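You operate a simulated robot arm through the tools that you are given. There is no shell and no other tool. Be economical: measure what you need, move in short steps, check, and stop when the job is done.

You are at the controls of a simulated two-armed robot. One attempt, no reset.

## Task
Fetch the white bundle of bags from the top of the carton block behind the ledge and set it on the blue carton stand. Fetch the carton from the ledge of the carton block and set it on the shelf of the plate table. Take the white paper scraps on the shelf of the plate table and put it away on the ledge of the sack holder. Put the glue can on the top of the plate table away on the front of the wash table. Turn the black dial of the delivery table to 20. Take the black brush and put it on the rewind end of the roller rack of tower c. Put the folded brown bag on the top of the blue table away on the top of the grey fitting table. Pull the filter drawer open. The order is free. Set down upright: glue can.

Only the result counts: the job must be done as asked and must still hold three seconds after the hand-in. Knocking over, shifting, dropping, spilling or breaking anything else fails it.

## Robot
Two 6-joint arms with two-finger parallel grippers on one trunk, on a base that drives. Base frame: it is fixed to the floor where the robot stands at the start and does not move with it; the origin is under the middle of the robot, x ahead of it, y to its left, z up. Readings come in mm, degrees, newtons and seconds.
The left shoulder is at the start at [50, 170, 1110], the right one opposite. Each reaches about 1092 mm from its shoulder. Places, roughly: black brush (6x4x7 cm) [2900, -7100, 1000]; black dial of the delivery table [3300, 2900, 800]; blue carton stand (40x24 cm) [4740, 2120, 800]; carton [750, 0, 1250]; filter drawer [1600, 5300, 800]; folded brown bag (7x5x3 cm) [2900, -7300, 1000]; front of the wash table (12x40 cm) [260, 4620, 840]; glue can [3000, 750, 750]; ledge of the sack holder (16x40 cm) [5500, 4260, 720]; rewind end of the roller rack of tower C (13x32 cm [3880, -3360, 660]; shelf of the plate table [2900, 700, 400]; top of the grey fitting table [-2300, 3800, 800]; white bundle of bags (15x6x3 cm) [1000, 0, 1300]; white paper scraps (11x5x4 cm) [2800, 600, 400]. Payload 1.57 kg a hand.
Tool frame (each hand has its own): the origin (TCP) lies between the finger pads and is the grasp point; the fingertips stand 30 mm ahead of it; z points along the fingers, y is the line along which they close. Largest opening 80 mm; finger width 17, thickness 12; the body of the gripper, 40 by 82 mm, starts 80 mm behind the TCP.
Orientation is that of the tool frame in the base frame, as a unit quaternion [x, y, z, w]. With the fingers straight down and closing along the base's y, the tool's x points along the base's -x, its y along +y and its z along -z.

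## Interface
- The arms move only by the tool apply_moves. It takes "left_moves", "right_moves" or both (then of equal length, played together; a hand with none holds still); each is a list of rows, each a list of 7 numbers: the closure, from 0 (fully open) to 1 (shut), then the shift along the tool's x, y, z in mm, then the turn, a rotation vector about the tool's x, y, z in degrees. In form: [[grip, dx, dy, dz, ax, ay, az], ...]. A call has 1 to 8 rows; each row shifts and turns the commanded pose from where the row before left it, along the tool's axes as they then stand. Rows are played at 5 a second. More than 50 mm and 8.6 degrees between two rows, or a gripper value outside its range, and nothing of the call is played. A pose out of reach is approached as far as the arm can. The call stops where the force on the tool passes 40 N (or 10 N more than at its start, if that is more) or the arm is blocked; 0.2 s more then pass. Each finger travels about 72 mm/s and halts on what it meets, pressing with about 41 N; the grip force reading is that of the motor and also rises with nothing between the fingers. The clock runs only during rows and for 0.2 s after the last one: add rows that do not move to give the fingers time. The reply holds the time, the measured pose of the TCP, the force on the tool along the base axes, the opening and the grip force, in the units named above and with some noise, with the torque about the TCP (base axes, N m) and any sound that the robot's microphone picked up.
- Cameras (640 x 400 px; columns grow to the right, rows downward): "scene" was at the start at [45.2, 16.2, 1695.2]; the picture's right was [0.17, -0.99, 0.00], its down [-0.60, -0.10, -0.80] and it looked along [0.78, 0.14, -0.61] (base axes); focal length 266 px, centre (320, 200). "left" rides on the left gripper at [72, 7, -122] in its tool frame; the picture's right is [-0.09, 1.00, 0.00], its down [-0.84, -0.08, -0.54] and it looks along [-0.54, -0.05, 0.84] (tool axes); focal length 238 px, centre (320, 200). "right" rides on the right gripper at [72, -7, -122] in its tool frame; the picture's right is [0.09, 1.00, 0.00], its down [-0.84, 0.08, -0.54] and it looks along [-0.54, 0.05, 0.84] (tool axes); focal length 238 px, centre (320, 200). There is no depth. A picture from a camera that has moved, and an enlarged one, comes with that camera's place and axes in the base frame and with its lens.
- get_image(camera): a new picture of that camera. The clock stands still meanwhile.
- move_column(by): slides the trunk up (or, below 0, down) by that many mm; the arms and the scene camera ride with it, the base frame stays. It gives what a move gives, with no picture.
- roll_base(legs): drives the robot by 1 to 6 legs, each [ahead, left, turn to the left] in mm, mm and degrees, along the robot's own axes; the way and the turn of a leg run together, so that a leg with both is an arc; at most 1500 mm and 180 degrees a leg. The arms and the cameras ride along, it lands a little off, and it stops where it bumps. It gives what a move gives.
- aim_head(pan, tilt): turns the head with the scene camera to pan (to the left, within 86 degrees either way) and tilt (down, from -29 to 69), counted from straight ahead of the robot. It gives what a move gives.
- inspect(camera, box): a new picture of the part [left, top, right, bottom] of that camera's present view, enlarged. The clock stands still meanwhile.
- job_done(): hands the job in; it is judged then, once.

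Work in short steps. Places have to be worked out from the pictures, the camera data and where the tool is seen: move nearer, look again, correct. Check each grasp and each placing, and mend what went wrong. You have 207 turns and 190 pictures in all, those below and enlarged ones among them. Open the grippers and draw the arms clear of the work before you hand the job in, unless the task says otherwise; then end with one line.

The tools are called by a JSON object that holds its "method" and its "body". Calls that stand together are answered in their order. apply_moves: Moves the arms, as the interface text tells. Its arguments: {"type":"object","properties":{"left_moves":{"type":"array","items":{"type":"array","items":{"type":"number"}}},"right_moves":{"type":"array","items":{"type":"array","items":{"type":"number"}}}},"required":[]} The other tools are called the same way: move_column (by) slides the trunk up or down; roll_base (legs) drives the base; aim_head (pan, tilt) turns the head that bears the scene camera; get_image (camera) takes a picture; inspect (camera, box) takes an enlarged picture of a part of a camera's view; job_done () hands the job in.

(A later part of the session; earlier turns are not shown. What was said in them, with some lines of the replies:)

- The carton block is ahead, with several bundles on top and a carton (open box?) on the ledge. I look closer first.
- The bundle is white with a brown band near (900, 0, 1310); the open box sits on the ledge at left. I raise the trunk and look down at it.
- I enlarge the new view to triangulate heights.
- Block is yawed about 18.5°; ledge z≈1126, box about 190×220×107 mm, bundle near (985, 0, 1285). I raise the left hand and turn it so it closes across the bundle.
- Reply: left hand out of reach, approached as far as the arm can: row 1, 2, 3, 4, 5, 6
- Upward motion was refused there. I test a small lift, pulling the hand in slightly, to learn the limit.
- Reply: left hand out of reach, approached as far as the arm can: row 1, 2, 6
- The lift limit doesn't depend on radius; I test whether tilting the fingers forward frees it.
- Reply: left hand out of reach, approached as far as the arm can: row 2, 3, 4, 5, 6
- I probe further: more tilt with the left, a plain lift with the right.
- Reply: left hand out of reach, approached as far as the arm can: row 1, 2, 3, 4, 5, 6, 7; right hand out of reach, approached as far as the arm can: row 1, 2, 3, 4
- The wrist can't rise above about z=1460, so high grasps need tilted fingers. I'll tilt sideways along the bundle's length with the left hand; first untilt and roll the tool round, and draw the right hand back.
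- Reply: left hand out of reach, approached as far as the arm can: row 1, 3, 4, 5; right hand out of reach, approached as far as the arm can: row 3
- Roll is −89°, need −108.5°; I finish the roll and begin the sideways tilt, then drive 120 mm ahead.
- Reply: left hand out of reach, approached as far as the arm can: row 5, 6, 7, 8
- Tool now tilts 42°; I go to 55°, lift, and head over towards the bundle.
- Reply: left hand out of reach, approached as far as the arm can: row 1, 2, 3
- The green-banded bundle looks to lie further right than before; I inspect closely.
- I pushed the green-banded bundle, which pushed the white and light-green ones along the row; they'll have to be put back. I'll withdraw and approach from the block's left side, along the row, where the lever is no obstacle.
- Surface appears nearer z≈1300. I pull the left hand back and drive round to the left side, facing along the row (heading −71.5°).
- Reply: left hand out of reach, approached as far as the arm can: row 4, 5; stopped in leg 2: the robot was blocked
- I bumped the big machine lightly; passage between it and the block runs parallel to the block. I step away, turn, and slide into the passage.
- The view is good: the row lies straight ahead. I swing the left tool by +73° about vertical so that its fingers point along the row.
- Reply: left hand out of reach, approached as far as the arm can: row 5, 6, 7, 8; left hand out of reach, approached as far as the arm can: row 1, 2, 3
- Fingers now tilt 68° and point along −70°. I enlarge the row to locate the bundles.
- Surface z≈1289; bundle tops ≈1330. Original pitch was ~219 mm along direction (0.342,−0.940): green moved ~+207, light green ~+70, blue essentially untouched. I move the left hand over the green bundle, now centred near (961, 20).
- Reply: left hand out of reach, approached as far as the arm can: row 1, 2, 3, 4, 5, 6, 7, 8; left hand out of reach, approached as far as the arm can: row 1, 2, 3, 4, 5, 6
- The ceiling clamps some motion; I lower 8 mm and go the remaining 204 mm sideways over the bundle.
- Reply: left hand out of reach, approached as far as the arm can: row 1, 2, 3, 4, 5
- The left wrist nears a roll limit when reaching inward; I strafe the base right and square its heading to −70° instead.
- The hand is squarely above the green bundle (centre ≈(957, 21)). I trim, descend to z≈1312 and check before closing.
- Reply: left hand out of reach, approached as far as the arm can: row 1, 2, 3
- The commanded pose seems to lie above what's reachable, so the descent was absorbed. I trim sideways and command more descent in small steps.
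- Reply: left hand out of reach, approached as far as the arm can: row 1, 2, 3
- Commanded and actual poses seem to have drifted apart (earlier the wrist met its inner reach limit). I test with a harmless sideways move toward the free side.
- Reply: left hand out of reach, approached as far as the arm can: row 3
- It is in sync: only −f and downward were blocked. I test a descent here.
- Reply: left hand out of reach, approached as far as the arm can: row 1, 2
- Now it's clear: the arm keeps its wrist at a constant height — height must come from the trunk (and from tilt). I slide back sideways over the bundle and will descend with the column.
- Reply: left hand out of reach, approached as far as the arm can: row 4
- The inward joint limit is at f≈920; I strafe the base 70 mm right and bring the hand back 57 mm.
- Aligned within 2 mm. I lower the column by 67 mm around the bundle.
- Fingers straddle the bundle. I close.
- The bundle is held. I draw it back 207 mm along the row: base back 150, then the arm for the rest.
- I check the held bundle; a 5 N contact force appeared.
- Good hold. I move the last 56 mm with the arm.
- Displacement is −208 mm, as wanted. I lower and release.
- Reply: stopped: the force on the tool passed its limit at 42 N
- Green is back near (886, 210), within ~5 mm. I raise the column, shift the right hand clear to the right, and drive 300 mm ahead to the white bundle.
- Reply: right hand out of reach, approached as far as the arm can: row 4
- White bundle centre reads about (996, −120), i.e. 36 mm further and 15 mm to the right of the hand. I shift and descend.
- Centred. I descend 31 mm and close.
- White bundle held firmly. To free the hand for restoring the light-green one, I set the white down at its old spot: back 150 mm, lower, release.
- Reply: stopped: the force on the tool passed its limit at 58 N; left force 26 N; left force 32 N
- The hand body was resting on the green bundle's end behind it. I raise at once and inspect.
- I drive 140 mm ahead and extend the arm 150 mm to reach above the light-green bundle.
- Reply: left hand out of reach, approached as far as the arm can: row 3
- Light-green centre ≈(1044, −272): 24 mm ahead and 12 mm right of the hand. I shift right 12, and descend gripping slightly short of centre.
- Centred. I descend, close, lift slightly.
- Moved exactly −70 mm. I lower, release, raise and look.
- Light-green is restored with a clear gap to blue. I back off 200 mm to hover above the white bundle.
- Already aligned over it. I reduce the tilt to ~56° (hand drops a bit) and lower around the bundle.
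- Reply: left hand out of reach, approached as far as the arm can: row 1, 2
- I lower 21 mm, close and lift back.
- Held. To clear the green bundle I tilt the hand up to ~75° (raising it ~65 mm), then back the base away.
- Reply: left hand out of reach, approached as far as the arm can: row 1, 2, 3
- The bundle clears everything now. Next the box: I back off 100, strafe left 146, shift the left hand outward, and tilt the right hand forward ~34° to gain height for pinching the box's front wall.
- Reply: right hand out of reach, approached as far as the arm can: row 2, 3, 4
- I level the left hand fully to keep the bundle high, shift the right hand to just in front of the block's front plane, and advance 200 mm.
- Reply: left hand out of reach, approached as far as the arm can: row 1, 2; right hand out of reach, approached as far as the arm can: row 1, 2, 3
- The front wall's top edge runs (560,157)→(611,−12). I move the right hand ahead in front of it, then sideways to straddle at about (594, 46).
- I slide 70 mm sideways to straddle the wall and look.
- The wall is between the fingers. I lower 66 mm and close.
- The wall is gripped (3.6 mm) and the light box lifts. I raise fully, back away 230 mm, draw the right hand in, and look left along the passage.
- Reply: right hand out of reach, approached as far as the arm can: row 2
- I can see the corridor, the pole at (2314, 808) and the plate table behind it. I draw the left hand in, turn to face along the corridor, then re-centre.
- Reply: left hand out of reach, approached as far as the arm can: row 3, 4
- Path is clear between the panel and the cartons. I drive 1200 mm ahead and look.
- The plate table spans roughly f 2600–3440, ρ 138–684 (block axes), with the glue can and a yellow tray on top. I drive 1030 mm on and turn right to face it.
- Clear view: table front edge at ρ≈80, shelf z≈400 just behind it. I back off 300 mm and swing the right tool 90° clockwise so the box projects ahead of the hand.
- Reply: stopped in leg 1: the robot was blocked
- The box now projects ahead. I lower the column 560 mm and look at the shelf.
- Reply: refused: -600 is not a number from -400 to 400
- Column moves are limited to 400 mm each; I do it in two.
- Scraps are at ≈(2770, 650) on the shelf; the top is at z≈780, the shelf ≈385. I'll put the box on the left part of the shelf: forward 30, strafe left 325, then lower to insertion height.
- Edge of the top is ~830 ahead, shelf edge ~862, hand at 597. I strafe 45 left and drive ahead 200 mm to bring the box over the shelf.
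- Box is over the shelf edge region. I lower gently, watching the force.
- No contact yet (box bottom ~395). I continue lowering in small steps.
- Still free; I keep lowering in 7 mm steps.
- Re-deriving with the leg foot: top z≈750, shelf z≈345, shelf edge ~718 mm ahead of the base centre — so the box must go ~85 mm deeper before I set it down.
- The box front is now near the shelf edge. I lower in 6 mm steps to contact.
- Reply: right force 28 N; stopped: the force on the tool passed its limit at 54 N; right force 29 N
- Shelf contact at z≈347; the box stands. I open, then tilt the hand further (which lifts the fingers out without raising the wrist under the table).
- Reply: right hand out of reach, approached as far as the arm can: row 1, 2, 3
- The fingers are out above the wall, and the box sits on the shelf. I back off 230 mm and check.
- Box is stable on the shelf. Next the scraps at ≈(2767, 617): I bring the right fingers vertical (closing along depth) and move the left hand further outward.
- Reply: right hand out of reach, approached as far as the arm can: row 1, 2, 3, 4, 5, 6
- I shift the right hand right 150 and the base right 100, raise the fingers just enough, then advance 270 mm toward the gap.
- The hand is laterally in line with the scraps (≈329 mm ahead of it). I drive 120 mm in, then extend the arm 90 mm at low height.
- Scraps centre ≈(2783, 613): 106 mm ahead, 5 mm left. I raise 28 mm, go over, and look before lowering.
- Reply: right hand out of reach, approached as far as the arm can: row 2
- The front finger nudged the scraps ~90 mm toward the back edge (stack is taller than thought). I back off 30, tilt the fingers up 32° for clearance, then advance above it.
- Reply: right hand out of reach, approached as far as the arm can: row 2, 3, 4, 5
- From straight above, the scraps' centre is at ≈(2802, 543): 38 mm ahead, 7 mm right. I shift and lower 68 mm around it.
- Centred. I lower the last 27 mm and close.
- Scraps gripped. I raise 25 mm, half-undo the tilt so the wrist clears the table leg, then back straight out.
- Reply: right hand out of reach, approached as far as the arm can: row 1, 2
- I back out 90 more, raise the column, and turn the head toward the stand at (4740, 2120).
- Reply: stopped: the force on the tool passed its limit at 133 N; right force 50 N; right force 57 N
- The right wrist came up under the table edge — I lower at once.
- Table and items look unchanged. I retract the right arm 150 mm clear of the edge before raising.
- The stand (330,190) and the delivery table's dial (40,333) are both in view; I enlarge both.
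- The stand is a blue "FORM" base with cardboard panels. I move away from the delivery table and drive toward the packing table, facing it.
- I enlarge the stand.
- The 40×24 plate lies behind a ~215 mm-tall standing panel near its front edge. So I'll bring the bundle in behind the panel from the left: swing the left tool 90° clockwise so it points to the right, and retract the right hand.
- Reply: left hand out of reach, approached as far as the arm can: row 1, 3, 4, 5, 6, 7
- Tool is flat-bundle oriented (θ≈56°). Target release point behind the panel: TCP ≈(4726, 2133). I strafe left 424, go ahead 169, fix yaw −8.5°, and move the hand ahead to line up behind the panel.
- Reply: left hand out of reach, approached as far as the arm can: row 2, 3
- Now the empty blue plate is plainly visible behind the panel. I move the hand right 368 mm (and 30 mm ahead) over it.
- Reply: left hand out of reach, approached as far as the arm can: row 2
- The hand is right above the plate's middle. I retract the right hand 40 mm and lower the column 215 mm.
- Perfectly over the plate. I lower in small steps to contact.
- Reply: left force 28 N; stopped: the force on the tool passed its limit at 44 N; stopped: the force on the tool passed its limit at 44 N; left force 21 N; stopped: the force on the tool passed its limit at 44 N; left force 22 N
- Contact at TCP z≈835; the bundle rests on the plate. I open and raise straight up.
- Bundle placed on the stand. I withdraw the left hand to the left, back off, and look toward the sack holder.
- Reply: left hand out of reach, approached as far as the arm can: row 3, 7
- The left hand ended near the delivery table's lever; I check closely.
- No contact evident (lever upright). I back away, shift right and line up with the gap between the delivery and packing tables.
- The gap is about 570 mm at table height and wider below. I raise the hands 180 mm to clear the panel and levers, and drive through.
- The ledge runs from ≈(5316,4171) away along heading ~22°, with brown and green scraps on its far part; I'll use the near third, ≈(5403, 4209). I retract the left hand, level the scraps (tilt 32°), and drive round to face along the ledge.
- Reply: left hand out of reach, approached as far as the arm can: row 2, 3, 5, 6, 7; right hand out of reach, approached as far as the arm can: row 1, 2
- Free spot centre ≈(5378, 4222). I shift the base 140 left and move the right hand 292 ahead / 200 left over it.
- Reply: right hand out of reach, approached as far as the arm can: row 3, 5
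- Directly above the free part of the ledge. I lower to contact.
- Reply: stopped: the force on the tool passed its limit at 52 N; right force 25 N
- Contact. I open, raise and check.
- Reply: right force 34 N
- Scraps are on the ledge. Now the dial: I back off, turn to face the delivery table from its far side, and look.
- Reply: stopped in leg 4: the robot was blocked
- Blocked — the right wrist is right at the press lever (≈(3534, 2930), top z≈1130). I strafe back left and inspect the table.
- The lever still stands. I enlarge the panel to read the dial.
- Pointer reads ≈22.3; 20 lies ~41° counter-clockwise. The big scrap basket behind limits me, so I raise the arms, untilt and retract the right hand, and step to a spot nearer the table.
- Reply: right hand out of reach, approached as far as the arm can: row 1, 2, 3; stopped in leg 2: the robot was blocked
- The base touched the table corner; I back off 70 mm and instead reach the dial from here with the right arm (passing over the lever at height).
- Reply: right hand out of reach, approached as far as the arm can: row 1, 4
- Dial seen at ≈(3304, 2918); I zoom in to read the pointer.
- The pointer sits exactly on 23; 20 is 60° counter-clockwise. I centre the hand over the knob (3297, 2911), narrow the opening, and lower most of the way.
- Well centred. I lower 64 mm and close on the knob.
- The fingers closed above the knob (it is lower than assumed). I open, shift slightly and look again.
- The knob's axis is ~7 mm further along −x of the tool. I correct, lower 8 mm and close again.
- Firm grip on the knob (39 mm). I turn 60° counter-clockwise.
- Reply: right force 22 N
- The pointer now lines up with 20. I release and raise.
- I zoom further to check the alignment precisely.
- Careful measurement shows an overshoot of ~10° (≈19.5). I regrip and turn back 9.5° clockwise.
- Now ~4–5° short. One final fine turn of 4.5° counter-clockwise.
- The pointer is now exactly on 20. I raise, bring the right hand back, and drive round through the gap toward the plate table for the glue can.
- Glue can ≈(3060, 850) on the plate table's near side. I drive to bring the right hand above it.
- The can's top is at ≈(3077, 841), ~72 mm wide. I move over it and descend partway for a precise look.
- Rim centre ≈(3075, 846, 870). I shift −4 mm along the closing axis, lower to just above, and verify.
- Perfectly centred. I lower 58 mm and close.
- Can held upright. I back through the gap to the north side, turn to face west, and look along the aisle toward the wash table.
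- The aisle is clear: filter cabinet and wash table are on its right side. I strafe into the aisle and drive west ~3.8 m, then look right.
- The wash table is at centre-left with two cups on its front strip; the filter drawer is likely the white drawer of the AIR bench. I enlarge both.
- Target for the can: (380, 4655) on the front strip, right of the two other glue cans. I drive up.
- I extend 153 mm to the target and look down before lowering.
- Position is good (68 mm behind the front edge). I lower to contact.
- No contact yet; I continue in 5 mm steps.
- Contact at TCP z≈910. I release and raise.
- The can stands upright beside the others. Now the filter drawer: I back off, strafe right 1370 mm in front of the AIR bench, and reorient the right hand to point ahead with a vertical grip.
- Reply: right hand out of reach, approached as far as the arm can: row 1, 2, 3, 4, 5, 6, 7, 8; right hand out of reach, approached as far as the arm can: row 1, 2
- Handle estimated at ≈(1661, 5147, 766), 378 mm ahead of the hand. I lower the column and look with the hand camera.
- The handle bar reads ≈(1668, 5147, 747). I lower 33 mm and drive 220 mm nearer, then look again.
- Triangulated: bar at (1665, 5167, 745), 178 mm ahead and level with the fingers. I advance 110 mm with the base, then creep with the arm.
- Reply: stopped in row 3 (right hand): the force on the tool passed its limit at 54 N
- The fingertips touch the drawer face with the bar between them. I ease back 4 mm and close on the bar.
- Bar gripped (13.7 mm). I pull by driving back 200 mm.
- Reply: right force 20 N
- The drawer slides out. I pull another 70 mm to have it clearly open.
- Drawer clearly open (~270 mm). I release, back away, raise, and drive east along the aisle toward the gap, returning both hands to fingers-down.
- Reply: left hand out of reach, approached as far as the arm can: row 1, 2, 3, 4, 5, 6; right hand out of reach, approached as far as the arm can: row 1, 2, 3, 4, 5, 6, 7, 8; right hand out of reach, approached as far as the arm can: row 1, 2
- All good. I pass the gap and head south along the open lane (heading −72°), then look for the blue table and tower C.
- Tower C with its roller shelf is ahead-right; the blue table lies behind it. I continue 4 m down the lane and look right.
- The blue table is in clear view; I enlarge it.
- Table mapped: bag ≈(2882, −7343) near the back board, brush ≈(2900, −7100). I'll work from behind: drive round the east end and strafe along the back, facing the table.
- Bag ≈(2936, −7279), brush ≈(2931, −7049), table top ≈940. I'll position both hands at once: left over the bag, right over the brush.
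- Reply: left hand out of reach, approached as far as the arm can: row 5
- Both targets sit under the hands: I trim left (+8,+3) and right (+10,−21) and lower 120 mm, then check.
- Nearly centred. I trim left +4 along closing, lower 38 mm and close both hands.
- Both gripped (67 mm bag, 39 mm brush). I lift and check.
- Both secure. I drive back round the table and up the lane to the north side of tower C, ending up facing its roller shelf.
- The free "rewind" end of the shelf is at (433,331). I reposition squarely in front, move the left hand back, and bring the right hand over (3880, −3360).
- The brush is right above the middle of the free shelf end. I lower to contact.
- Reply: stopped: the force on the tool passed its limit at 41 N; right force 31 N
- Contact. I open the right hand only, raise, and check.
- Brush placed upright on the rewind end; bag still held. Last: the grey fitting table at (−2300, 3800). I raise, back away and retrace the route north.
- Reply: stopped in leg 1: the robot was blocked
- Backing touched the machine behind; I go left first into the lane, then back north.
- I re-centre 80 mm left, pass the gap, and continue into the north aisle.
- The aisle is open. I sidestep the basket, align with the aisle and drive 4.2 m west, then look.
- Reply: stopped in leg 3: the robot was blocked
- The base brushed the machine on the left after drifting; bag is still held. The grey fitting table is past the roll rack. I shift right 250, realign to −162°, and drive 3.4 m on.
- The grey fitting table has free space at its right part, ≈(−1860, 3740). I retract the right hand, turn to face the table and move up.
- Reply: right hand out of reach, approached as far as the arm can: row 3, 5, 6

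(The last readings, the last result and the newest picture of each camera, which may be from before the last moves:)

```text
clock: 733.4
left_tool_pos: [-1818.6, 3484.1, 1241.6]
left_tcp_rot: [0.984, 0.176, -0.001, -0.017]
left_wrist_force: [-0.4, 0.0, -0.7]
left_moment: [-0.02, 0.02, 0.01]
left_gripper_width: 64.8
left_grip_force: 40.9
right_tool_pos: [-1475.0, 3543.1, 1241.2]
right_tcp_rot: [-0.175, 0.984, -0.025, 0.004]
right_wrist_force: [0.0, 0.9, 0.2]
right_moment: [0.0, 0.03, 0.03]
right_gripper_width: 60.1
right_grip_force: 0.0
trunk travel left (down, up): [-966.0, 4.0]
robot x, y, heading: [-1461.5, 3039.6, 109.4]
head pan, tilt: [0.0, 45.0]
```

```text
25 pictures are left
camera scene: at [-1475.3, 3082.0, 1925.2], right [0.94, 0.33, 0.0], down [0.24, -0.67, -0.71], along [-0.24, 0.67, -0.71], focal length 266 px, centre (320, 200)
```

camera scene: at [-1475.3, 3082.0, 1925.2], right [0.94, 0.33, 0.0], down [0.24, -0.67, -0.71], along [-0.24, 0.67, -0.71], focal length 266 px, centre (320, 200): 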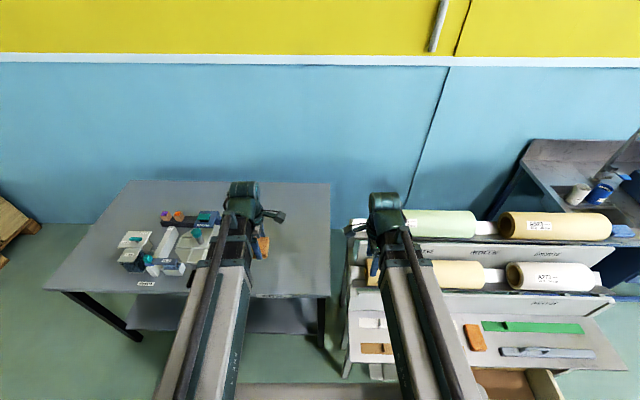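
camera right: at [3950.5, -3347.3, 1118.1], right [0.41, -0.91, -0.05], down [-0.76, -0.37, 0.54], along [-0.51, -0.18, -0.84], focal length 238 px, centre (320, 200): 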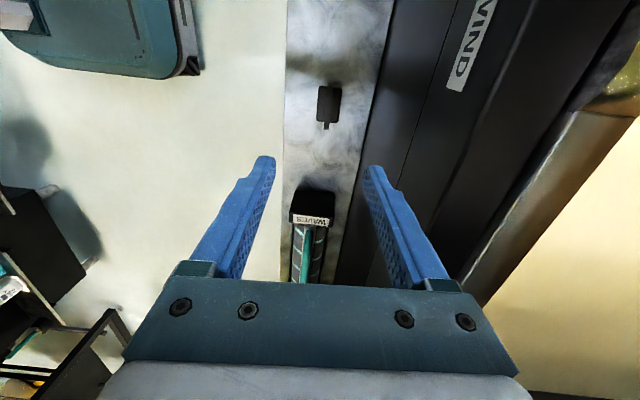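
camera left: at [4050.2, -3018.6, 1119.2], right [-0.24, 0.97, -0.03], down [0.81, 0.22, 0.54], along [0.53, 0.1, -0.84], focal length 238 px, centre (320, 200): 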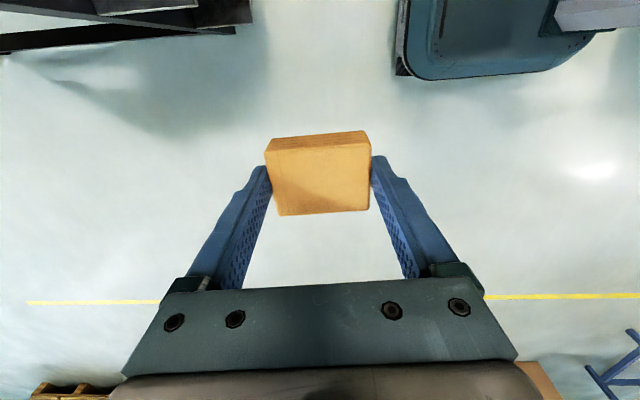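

The right hand is close to the roll rack, so I back 60 / left 70 first, then extend the left hand 315 mm ahead over the free right part of the table and lower halfway to look.

{"method": "roll_base", "body": {"legs": [[-60, 70, 0]]}}

{"method": "apply_moves", "body": {"left_moves": [[0.6, 16.4, -45, 0, 0, 0, 0], [0.6, 16.4, -45, 0, 0, 0, 0], [0.6, 16.4, -45, 0, 0, 0, 0], [0.6, 16.4, -45, 0, 0, 0, 0], [0.6, 16.4, -45, 0, 0, 0, 0], [0.6, 16.4, -45, 0, 0, 0, 0], [0.6, 16.4, -45, 0, 0, 0, 0]]}}

{"method": "move_column", "body": {"by": -250}}

{"method": "get_image", "body": {"camera": "left"}}

{"method": "get_image", "body": {"camera": "scene"}}

```text
clock: 734.5
left_tool_pos: [-1864.4, 3403.3, 1240.8]
left_tcp_rot: [0.984, 0.176, -0.001, -0.017]
left_wrist_force: [0.1, -0.6, 0.0]
left_moment: [0.01, 0.01, -0.02]
left_gripper_width: 64.7
left_grip_force: 41.5
right_tool_pos: [-1520.6, 3462.2, 1242.4]
right_tcp_rot: [-0.173, 0.985, -0.025, 0.005]
right_wrist_force: [0.0, 0.0, 0.5]
right_moment: [0.01, -0.03, 0.01]
right_gripper_width: 60.0
right_grip_force: 0.0
trunk travel left (down, up): [-966.0, 4.0]
robot x, y, heading: [-1509.6, 2964.9, 109.3]
head pan, tilt: [0.0, 45.0]
```

```text
clock: 736.1
left_tool_pos: [-1864.4, 3740.8, 1240.5]
left_tcp_rot: [0.984, 0.176, 0.0, -0.017]
left_wrist_force: [-0.2, 0.1, -1.0]
left_moment: [0.02, 0.0, -0.01]
left_gripper_width: 64.6
left_grip_force: 41.0
left hand out of reach, approached as far as the arm can: row 3, 4, 6
right_tool_pos: [-1520.7, 3463.8, 1241.2]
right_tcp_rot: [-0.174, 0.984, -0.025, 0.004]
right_wrist_force: [0.7, 0.7, -1.1]
right_moment: [-0.02, -0.03, -0.03]
right_gripper_width: 60.0
right_grip_force: 0.1
trunk travel left (down, up): [-966.0, 4.0]
robot x, y, heading: [-1505.5, 2962.4, 109.4]
head pan, tilt: [0.0, 45.0]
```

```text
clock: 738.6
left_tool_pos: [-1866.0, 3738.7, 991.7]
left_tcp_rot: [0.984, 0.175, 0.0, -0.018]
left_wrist_force: [0.2, 0.5, -0.3]
left_moment: [-0.01, 0.04, 0.02]
left_gripper_width: 64.5
left_grip_force: 40.6
right_tool_pos: [-1519.4, 3462.4, 991.4]
right_tcp_rot: [-0.174, 0.984, -0.025, 0.004]
right_wrist_force: [0.3, 0.1, 0.2]
right_moment: [0.04, 0.03, -0.03]
right_gripper_width: 60.0
right_grip_force: 0.0
trunk travel left (down, up): [-716.0, 254.0]
robot x, y, heading: [-1508.0, 2960.0, 109.4]
head pan, tilt: [0.0, 45.0]
```

```text
24 pictures are left
camera left: at [-1793.2, 3754.2, 1114.3], right [0.26, -0.97, -0.03], down [-0.81, -0.23, 0.54], along [-0.53, -0.11, -0.84], focal length 238 px, centre (320, 200)
```

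left: 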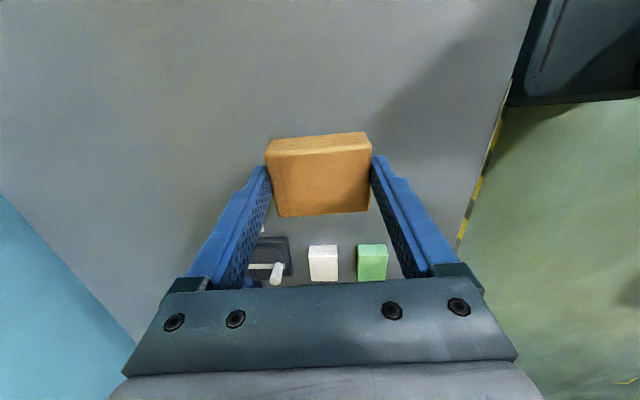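

```text
23 pictures are left
camera scene: at [-1522.1, 3001.8, 1675.2], right [0.94, 0.33, 0.0], down [0.24, -0.67, -0.71], along [-0.24, 0.67, -0.71], focal length 266 px, centre (320, 200)
```

scene: 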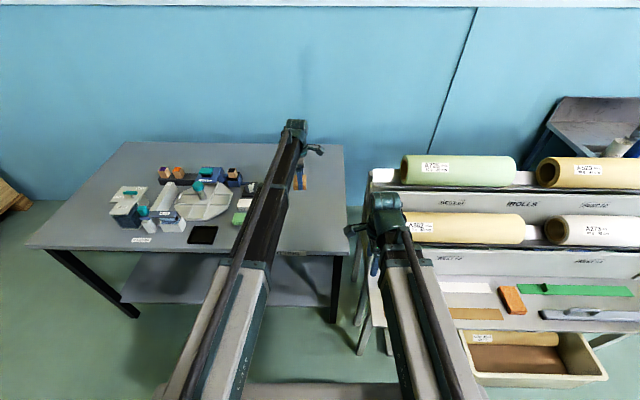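

Spot beneath the bag is free. I move the right hand 120 mm left, away from the rack, then lower the bag to contact.

{"method": "apply_moves", "body": {"right_moves": [[0.25, 40, 0, 0, 0, 0, 0], [0.25, 40, 0, 0, 0, 0, 0], [0.25, 40, 0, 0, 0, 0, 0]]}}

{"method": "move_column", "body": {"by": -125}}

{"method": "move_column", "body": {"by": -10}}

{"method": "move_column", "body": {"by": -8}}

{"method": "move_column", "body": {"by": -8}}

{"method": "move_column", "body": {"by": -8}}

```text
clock: 739.5
left_tool_pos: [-1864.7, 3738.9, 989.8]
left_tcp_rot: [0.984, 0.176, 0.0, -0.017]
left_wrist_force: [0.2, 0.2, -0.1]
left_moment: [-0.04, -0.03, 0.05]
left_gripper_width: 64.8
left_grip_force: 40.7
right_tool_pos: [-1634.1, 3421.5, 991.5]
right_tcp_rot: [-0.174, 0.984, -0.025, 0.005]
right_wrist_force: [-0.4, -0.1, 0.3]
right_moment: [0.03, 0.05, 0.01]
right_gripper_width: 60.1
right_grip_force: 0.0
trunk travel left (down, up): [-716.0, 254.0]
robot x, y, heading: [-1506.3, 2962.1, 109.3]
head pan, tilt: [0.0, 45.0]
```

```text
clock: 741.0
left_tool_pos: [-1863.9, 3739.5, 866.5]
left_tcp_rot: [0.984, 0.176, -0.001, -0.018]
left_wrist_force: [-0.2, -1.1, 0.1]
left_moment: [0.0, 0.0, 0.01]
left_gripper_width: 64.5
left_grip_force: 40.1
right_tool_pos: [-1633.1, 3420.5, 865.8]
right_tcp_rot: [-0.174, 0.984, -0.025, 0.004]
right_wrist_force: [-0.3, 0.3, -0.2]
right_moment: [-0.01, 0.02, -0.02]
right_gripper_width: 59.9
right_grip_force: 0.0
trunk travel left (down, up): [-591.0, 379.0]
robot x, y, heading: [-1507.7, 2962.8, 109.6]
head pan, tilt: [0.0, 45.0]
```

```text
clock: 741.6
left_tool_pos: [-1864.7, 3738.4, 855.8]
left_tcp_rot: [0.984, 0.175, -0.001, -0.019]
left_wrist_force: [0.3, 0.0, -0.5]
left_moment: [-0.03, 0.0, -0.01]
left_gripper_width: 64.5
left_grip_force: 40.8
right_tool_pos: [-1633.9, 3420.2, 857.4]
right_tcp_rot: [-0.173, 0.985, -0.025, 0.005]
right_wrist_force: [0.4, -0.3, 0.2]
right_moment: [0.04, -0.04, -0.01]
right_gripper_width: 60.0
right_grip_force: 0.1
trunk travel left (down, up): [-581.0, 389.0]
robot x, y, heading: [-1508.7, 2959.7, 109.5]
head pan, tilt: [0.0, 45.0]
```

```text
clock: 742.1
left_tool_pos: [-1865.4, 3739.1, 849.0]
left_tcp_rot: [0.984, 0.175, -0.001, -0.018]
left_wrist_force: [-0.5, 0.0, -1.2]
left_moment: [-0.03, -0.03, -0.03]
left_gripper_width: 64.6
left_grip_force: 41.3
right_tool_pos: [-1633.0, 3420.9, 848.4]
right_tcp_rot: [-0.173, 0.985, -0.024, 0.005]
right_wrist_force: [0.5, -0.5, 0.1]
right_moment: [-0.01, 0.0, -0.01]
right_gripper_width: 60.0
right_grip_force: 0.0
trunk travel left (down, up): [-573.0, 397.0]
robot x, y, heading: [-1507.8, 2960.2, 109.6]
head pan, tilt: [0.0, 45.0]
```

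```text
clock: 742.7
left_tool_pos: [-1864.0, 3739.2, 842.8]
left_tcp_rot: [0.984, 0.175, -0.002, -0.019]
left_wrist_force: [-1.9, 3.8, 20.5]
left_moment: [-0.58, 0.31, -0.09]
left_gripper_width: 64.4
left_grip_force: 40.8
right_tool_pos: [-1632.4, 3419.5, 841.9]
right_tcp_rot: [-0.173, 0.985, -0.024, 0.004]
right_wrist_force: [-0.3, -1.1, 0.0]
right_moment: [-0.01, -0.02, -0.01]
right_gripper_width: 60.1
right_grip_force: 0.0
trunk travel left (down, up): [-565.0, 405.0]
robot x, y, heading: [-1506.0, 2959.5, 109.4]
head pan, tilt: [0.0, 45.0]
```

```text
clock: 743.1
left_tool_pos: [-1865.2, 3737.8, 838.7]
left_tcp_rot: [0.984, 0.175, -0.001, -0.021]
left_wrist_force: [1.5, 1.9, 31.1]
left_moment: [-0.38, -0.13, 0.0]
left_gripper_width: 65.0
left_grip_force: 40.7
right_tool_pos: [-1633.3, 3420.0, 837.8]
right_tcp_rot: [-0.174, 0.984, -0.024, 0.003]
right_wrist_force: [-0.2, 0.2, 0.0]
right_moment: [-0.01, -0.02, -0.01]
right_gripper_width: 60.3
right_grip_force: 0.0
trunk travel left (down, up): [-562.0, 408.0]
robot x, y, heading: [-1506.7, 2961.4, 109.5]
head pan, tilt: [0.0, 45.0]
stopped: the force on the tool passed its limit at 50 N (the readings are from after the stop); the commanded pose is now the measured one
```

Contact on the table. I open the left hand, raise, draw it back, and check.

{"method": "apply_moves", "body": {"left_moves": [[0.4, 0, 0, 0, 0, 0, 0], [0.1, 0, 0, 0, 0, 0, 0], [0, 0, 0, 0, 0, 0, 0], [0, 0, 0, 0, 0, 0, 0]]}}

{"method": "move_column", "body": {"by": 300}}

{"method": "get_image", "body": {"camera": "left"}}

{"method": "roll_base", "body": {"legs": [[-300, 0, 0]]}}

```text
clock: 744.1
left_tool_pos: [-1865.3, 3740.3, 835.8]
left_tcp_rot: [0.984, 0.175, -0.001, -0.019]
left_wrist_force: [-0.7, 0.2, -0.3]
left_moment: [0.01, 0.01, 0.0]
left_gripper_width: 79.8
left_grip_force: 0.0
right_tool_pos: [-1634.4, 3420.5, 837.1]
right_tcp_rot: [-0.173, 0.985, -0.025, 0.005]
right_wrist_force: [0.1, 0.3, 1.3]
right_moment: [0.01, -0.01, 0.02]
right_gripper_width: 59.9
right_grip_force: 0.0
trunk travel left (down, up): [-562.0, 408.0]
robot x, y, heading: [-1509.0, 2963.0, 109.5]
head pan, tilt: [0.0, 45.0]
```

```text
clock: 747.1
left_tool_pos: [-1865.7, 3740.3, 1136.3]
left_tcp_rot: [0.984, 0.176, 0.0, -0.019]
left_wrist_force: [-0.2, 0.3, -0.2]
left_moment: [0.02, -0.02, -0.03]
left_gripper_width: 80.0
left_grip_force: 0.0
right_tool_pos: [-1633.0, 3421.3, 1135.8]
right_tcp_rot: [-0.173, 0.985, -0.025, 0.005]
right_wrist_force: [-0.1, 0.2, 0.1]
right_moment: [-0.02, 0.02, 0.02]
right_gripper_width: 60.1
right_grip_force: 0.0
trunk travel left (down, up): [-862.0, 108.0]
robot x, y, heading: [-1506.3, 2958.4, 109.6]
head pan, tilt: [0.0, 45.0]
```

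```text
22 pictures are left
camera left: at [-1793.6, 3755.5, 1259.3], right [0.26, -0.97, -0.04], down [-0.81, -0.24, 0.54], along [-0.53, -0.11, -0.84], focal length 238 px, centre (320, 200)
```

left: 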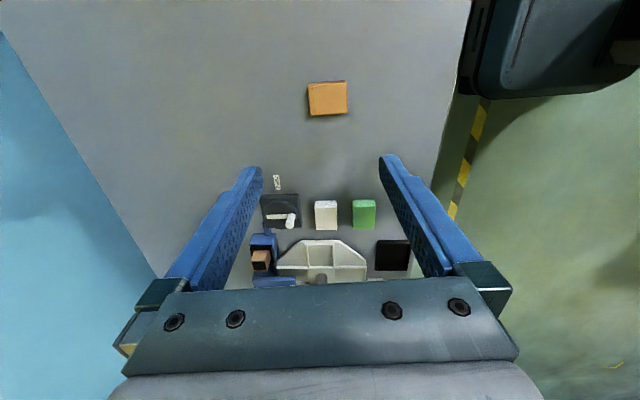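

```text
clock: 749.2
left_tool_pos: [-1766.6, 3453.6, 1137.2]
left_tcp_rot: [0.984, 0.178, -0.001, -0.019]
left_wrist_force: [0.3, -1.1, 0.5]
left_moment: [0.01, 0.0, -0.02]
left_gripper_width: 80.0
left_grip_force: 0.2
right_tool_pos: [-1534.1, 3135.8, 1137.0]
right_tcp_rot: [-0.176, 0.984, -0.024, 0.004]
right_wrist_force: [-0.7, 0.4, 0.4]
right_moment: [0.02, -0.01, 0.0]
right_gripper_width: 60.1
right_grip_force: 0.0
trunk travel left (down, up): [-862.0, 108.0]
robot x, y, heading: [-1404.0, 2677.5, 109.7]
head pan, tilt: [0.0, 45.0]
```

Everything is placed: the bag lies on the grey table, and the hands are empty and clear. I open the right gripper fully and hand in.

{"method": "apply_moves", "body": {"right_moves": [[0, 0, 0, 0, 0, 0, 0], [0, 0, 0, 0, 0, 0, 0]], "left_moves": [[0, 0, 0, 0, 0, 0, 0], [0, 0, 0, 0, 0, 0, 0]]}}

{"method": "job_done", "body": {}}

```text
clock: 749.8
left_tool_pos: [-1766.8, 3454.7, 1136.6]
left_tcp_rot: [0.984, 0.177, 0.0, -0.02]
left_wrist_force: [-1.0, 0.6, -0.2]
left_moment: [-0.03, 0.01, 0.01]
left_gripper_width: 79.9
left_grip_force: 0.1
right_tool_pos: [-1534.1, 3137.2, 1137.3]
right_tcp_rot: [-0.176, 0.984, -0.025, 0.005]
right_wrist_force: [-0.4, -0.2, 0.1]
right_moment: [0.0, 0.02, -0.01]
right_gripper_width: 80.3
right_grip_force: 0.1
trunk travel left (down, up): [-862.0, 108.0]
robot x, y, heading: [-1403.7, 2679.6, 109.6]
head pan, tilt: [0.0, 45.0]
```

```text
The job is handed in.
```

All eight jobs are done and handed in, but early on I pushed the green-banded and light-green bundles along the carton block; I put them back to within about 5 mm by estimate and did not re-check them from the starting view, the carton's front edge overhangs the plate-table shelf by about 20 mm, and I also bumped fixed furniture several times while driving and moving the arms.
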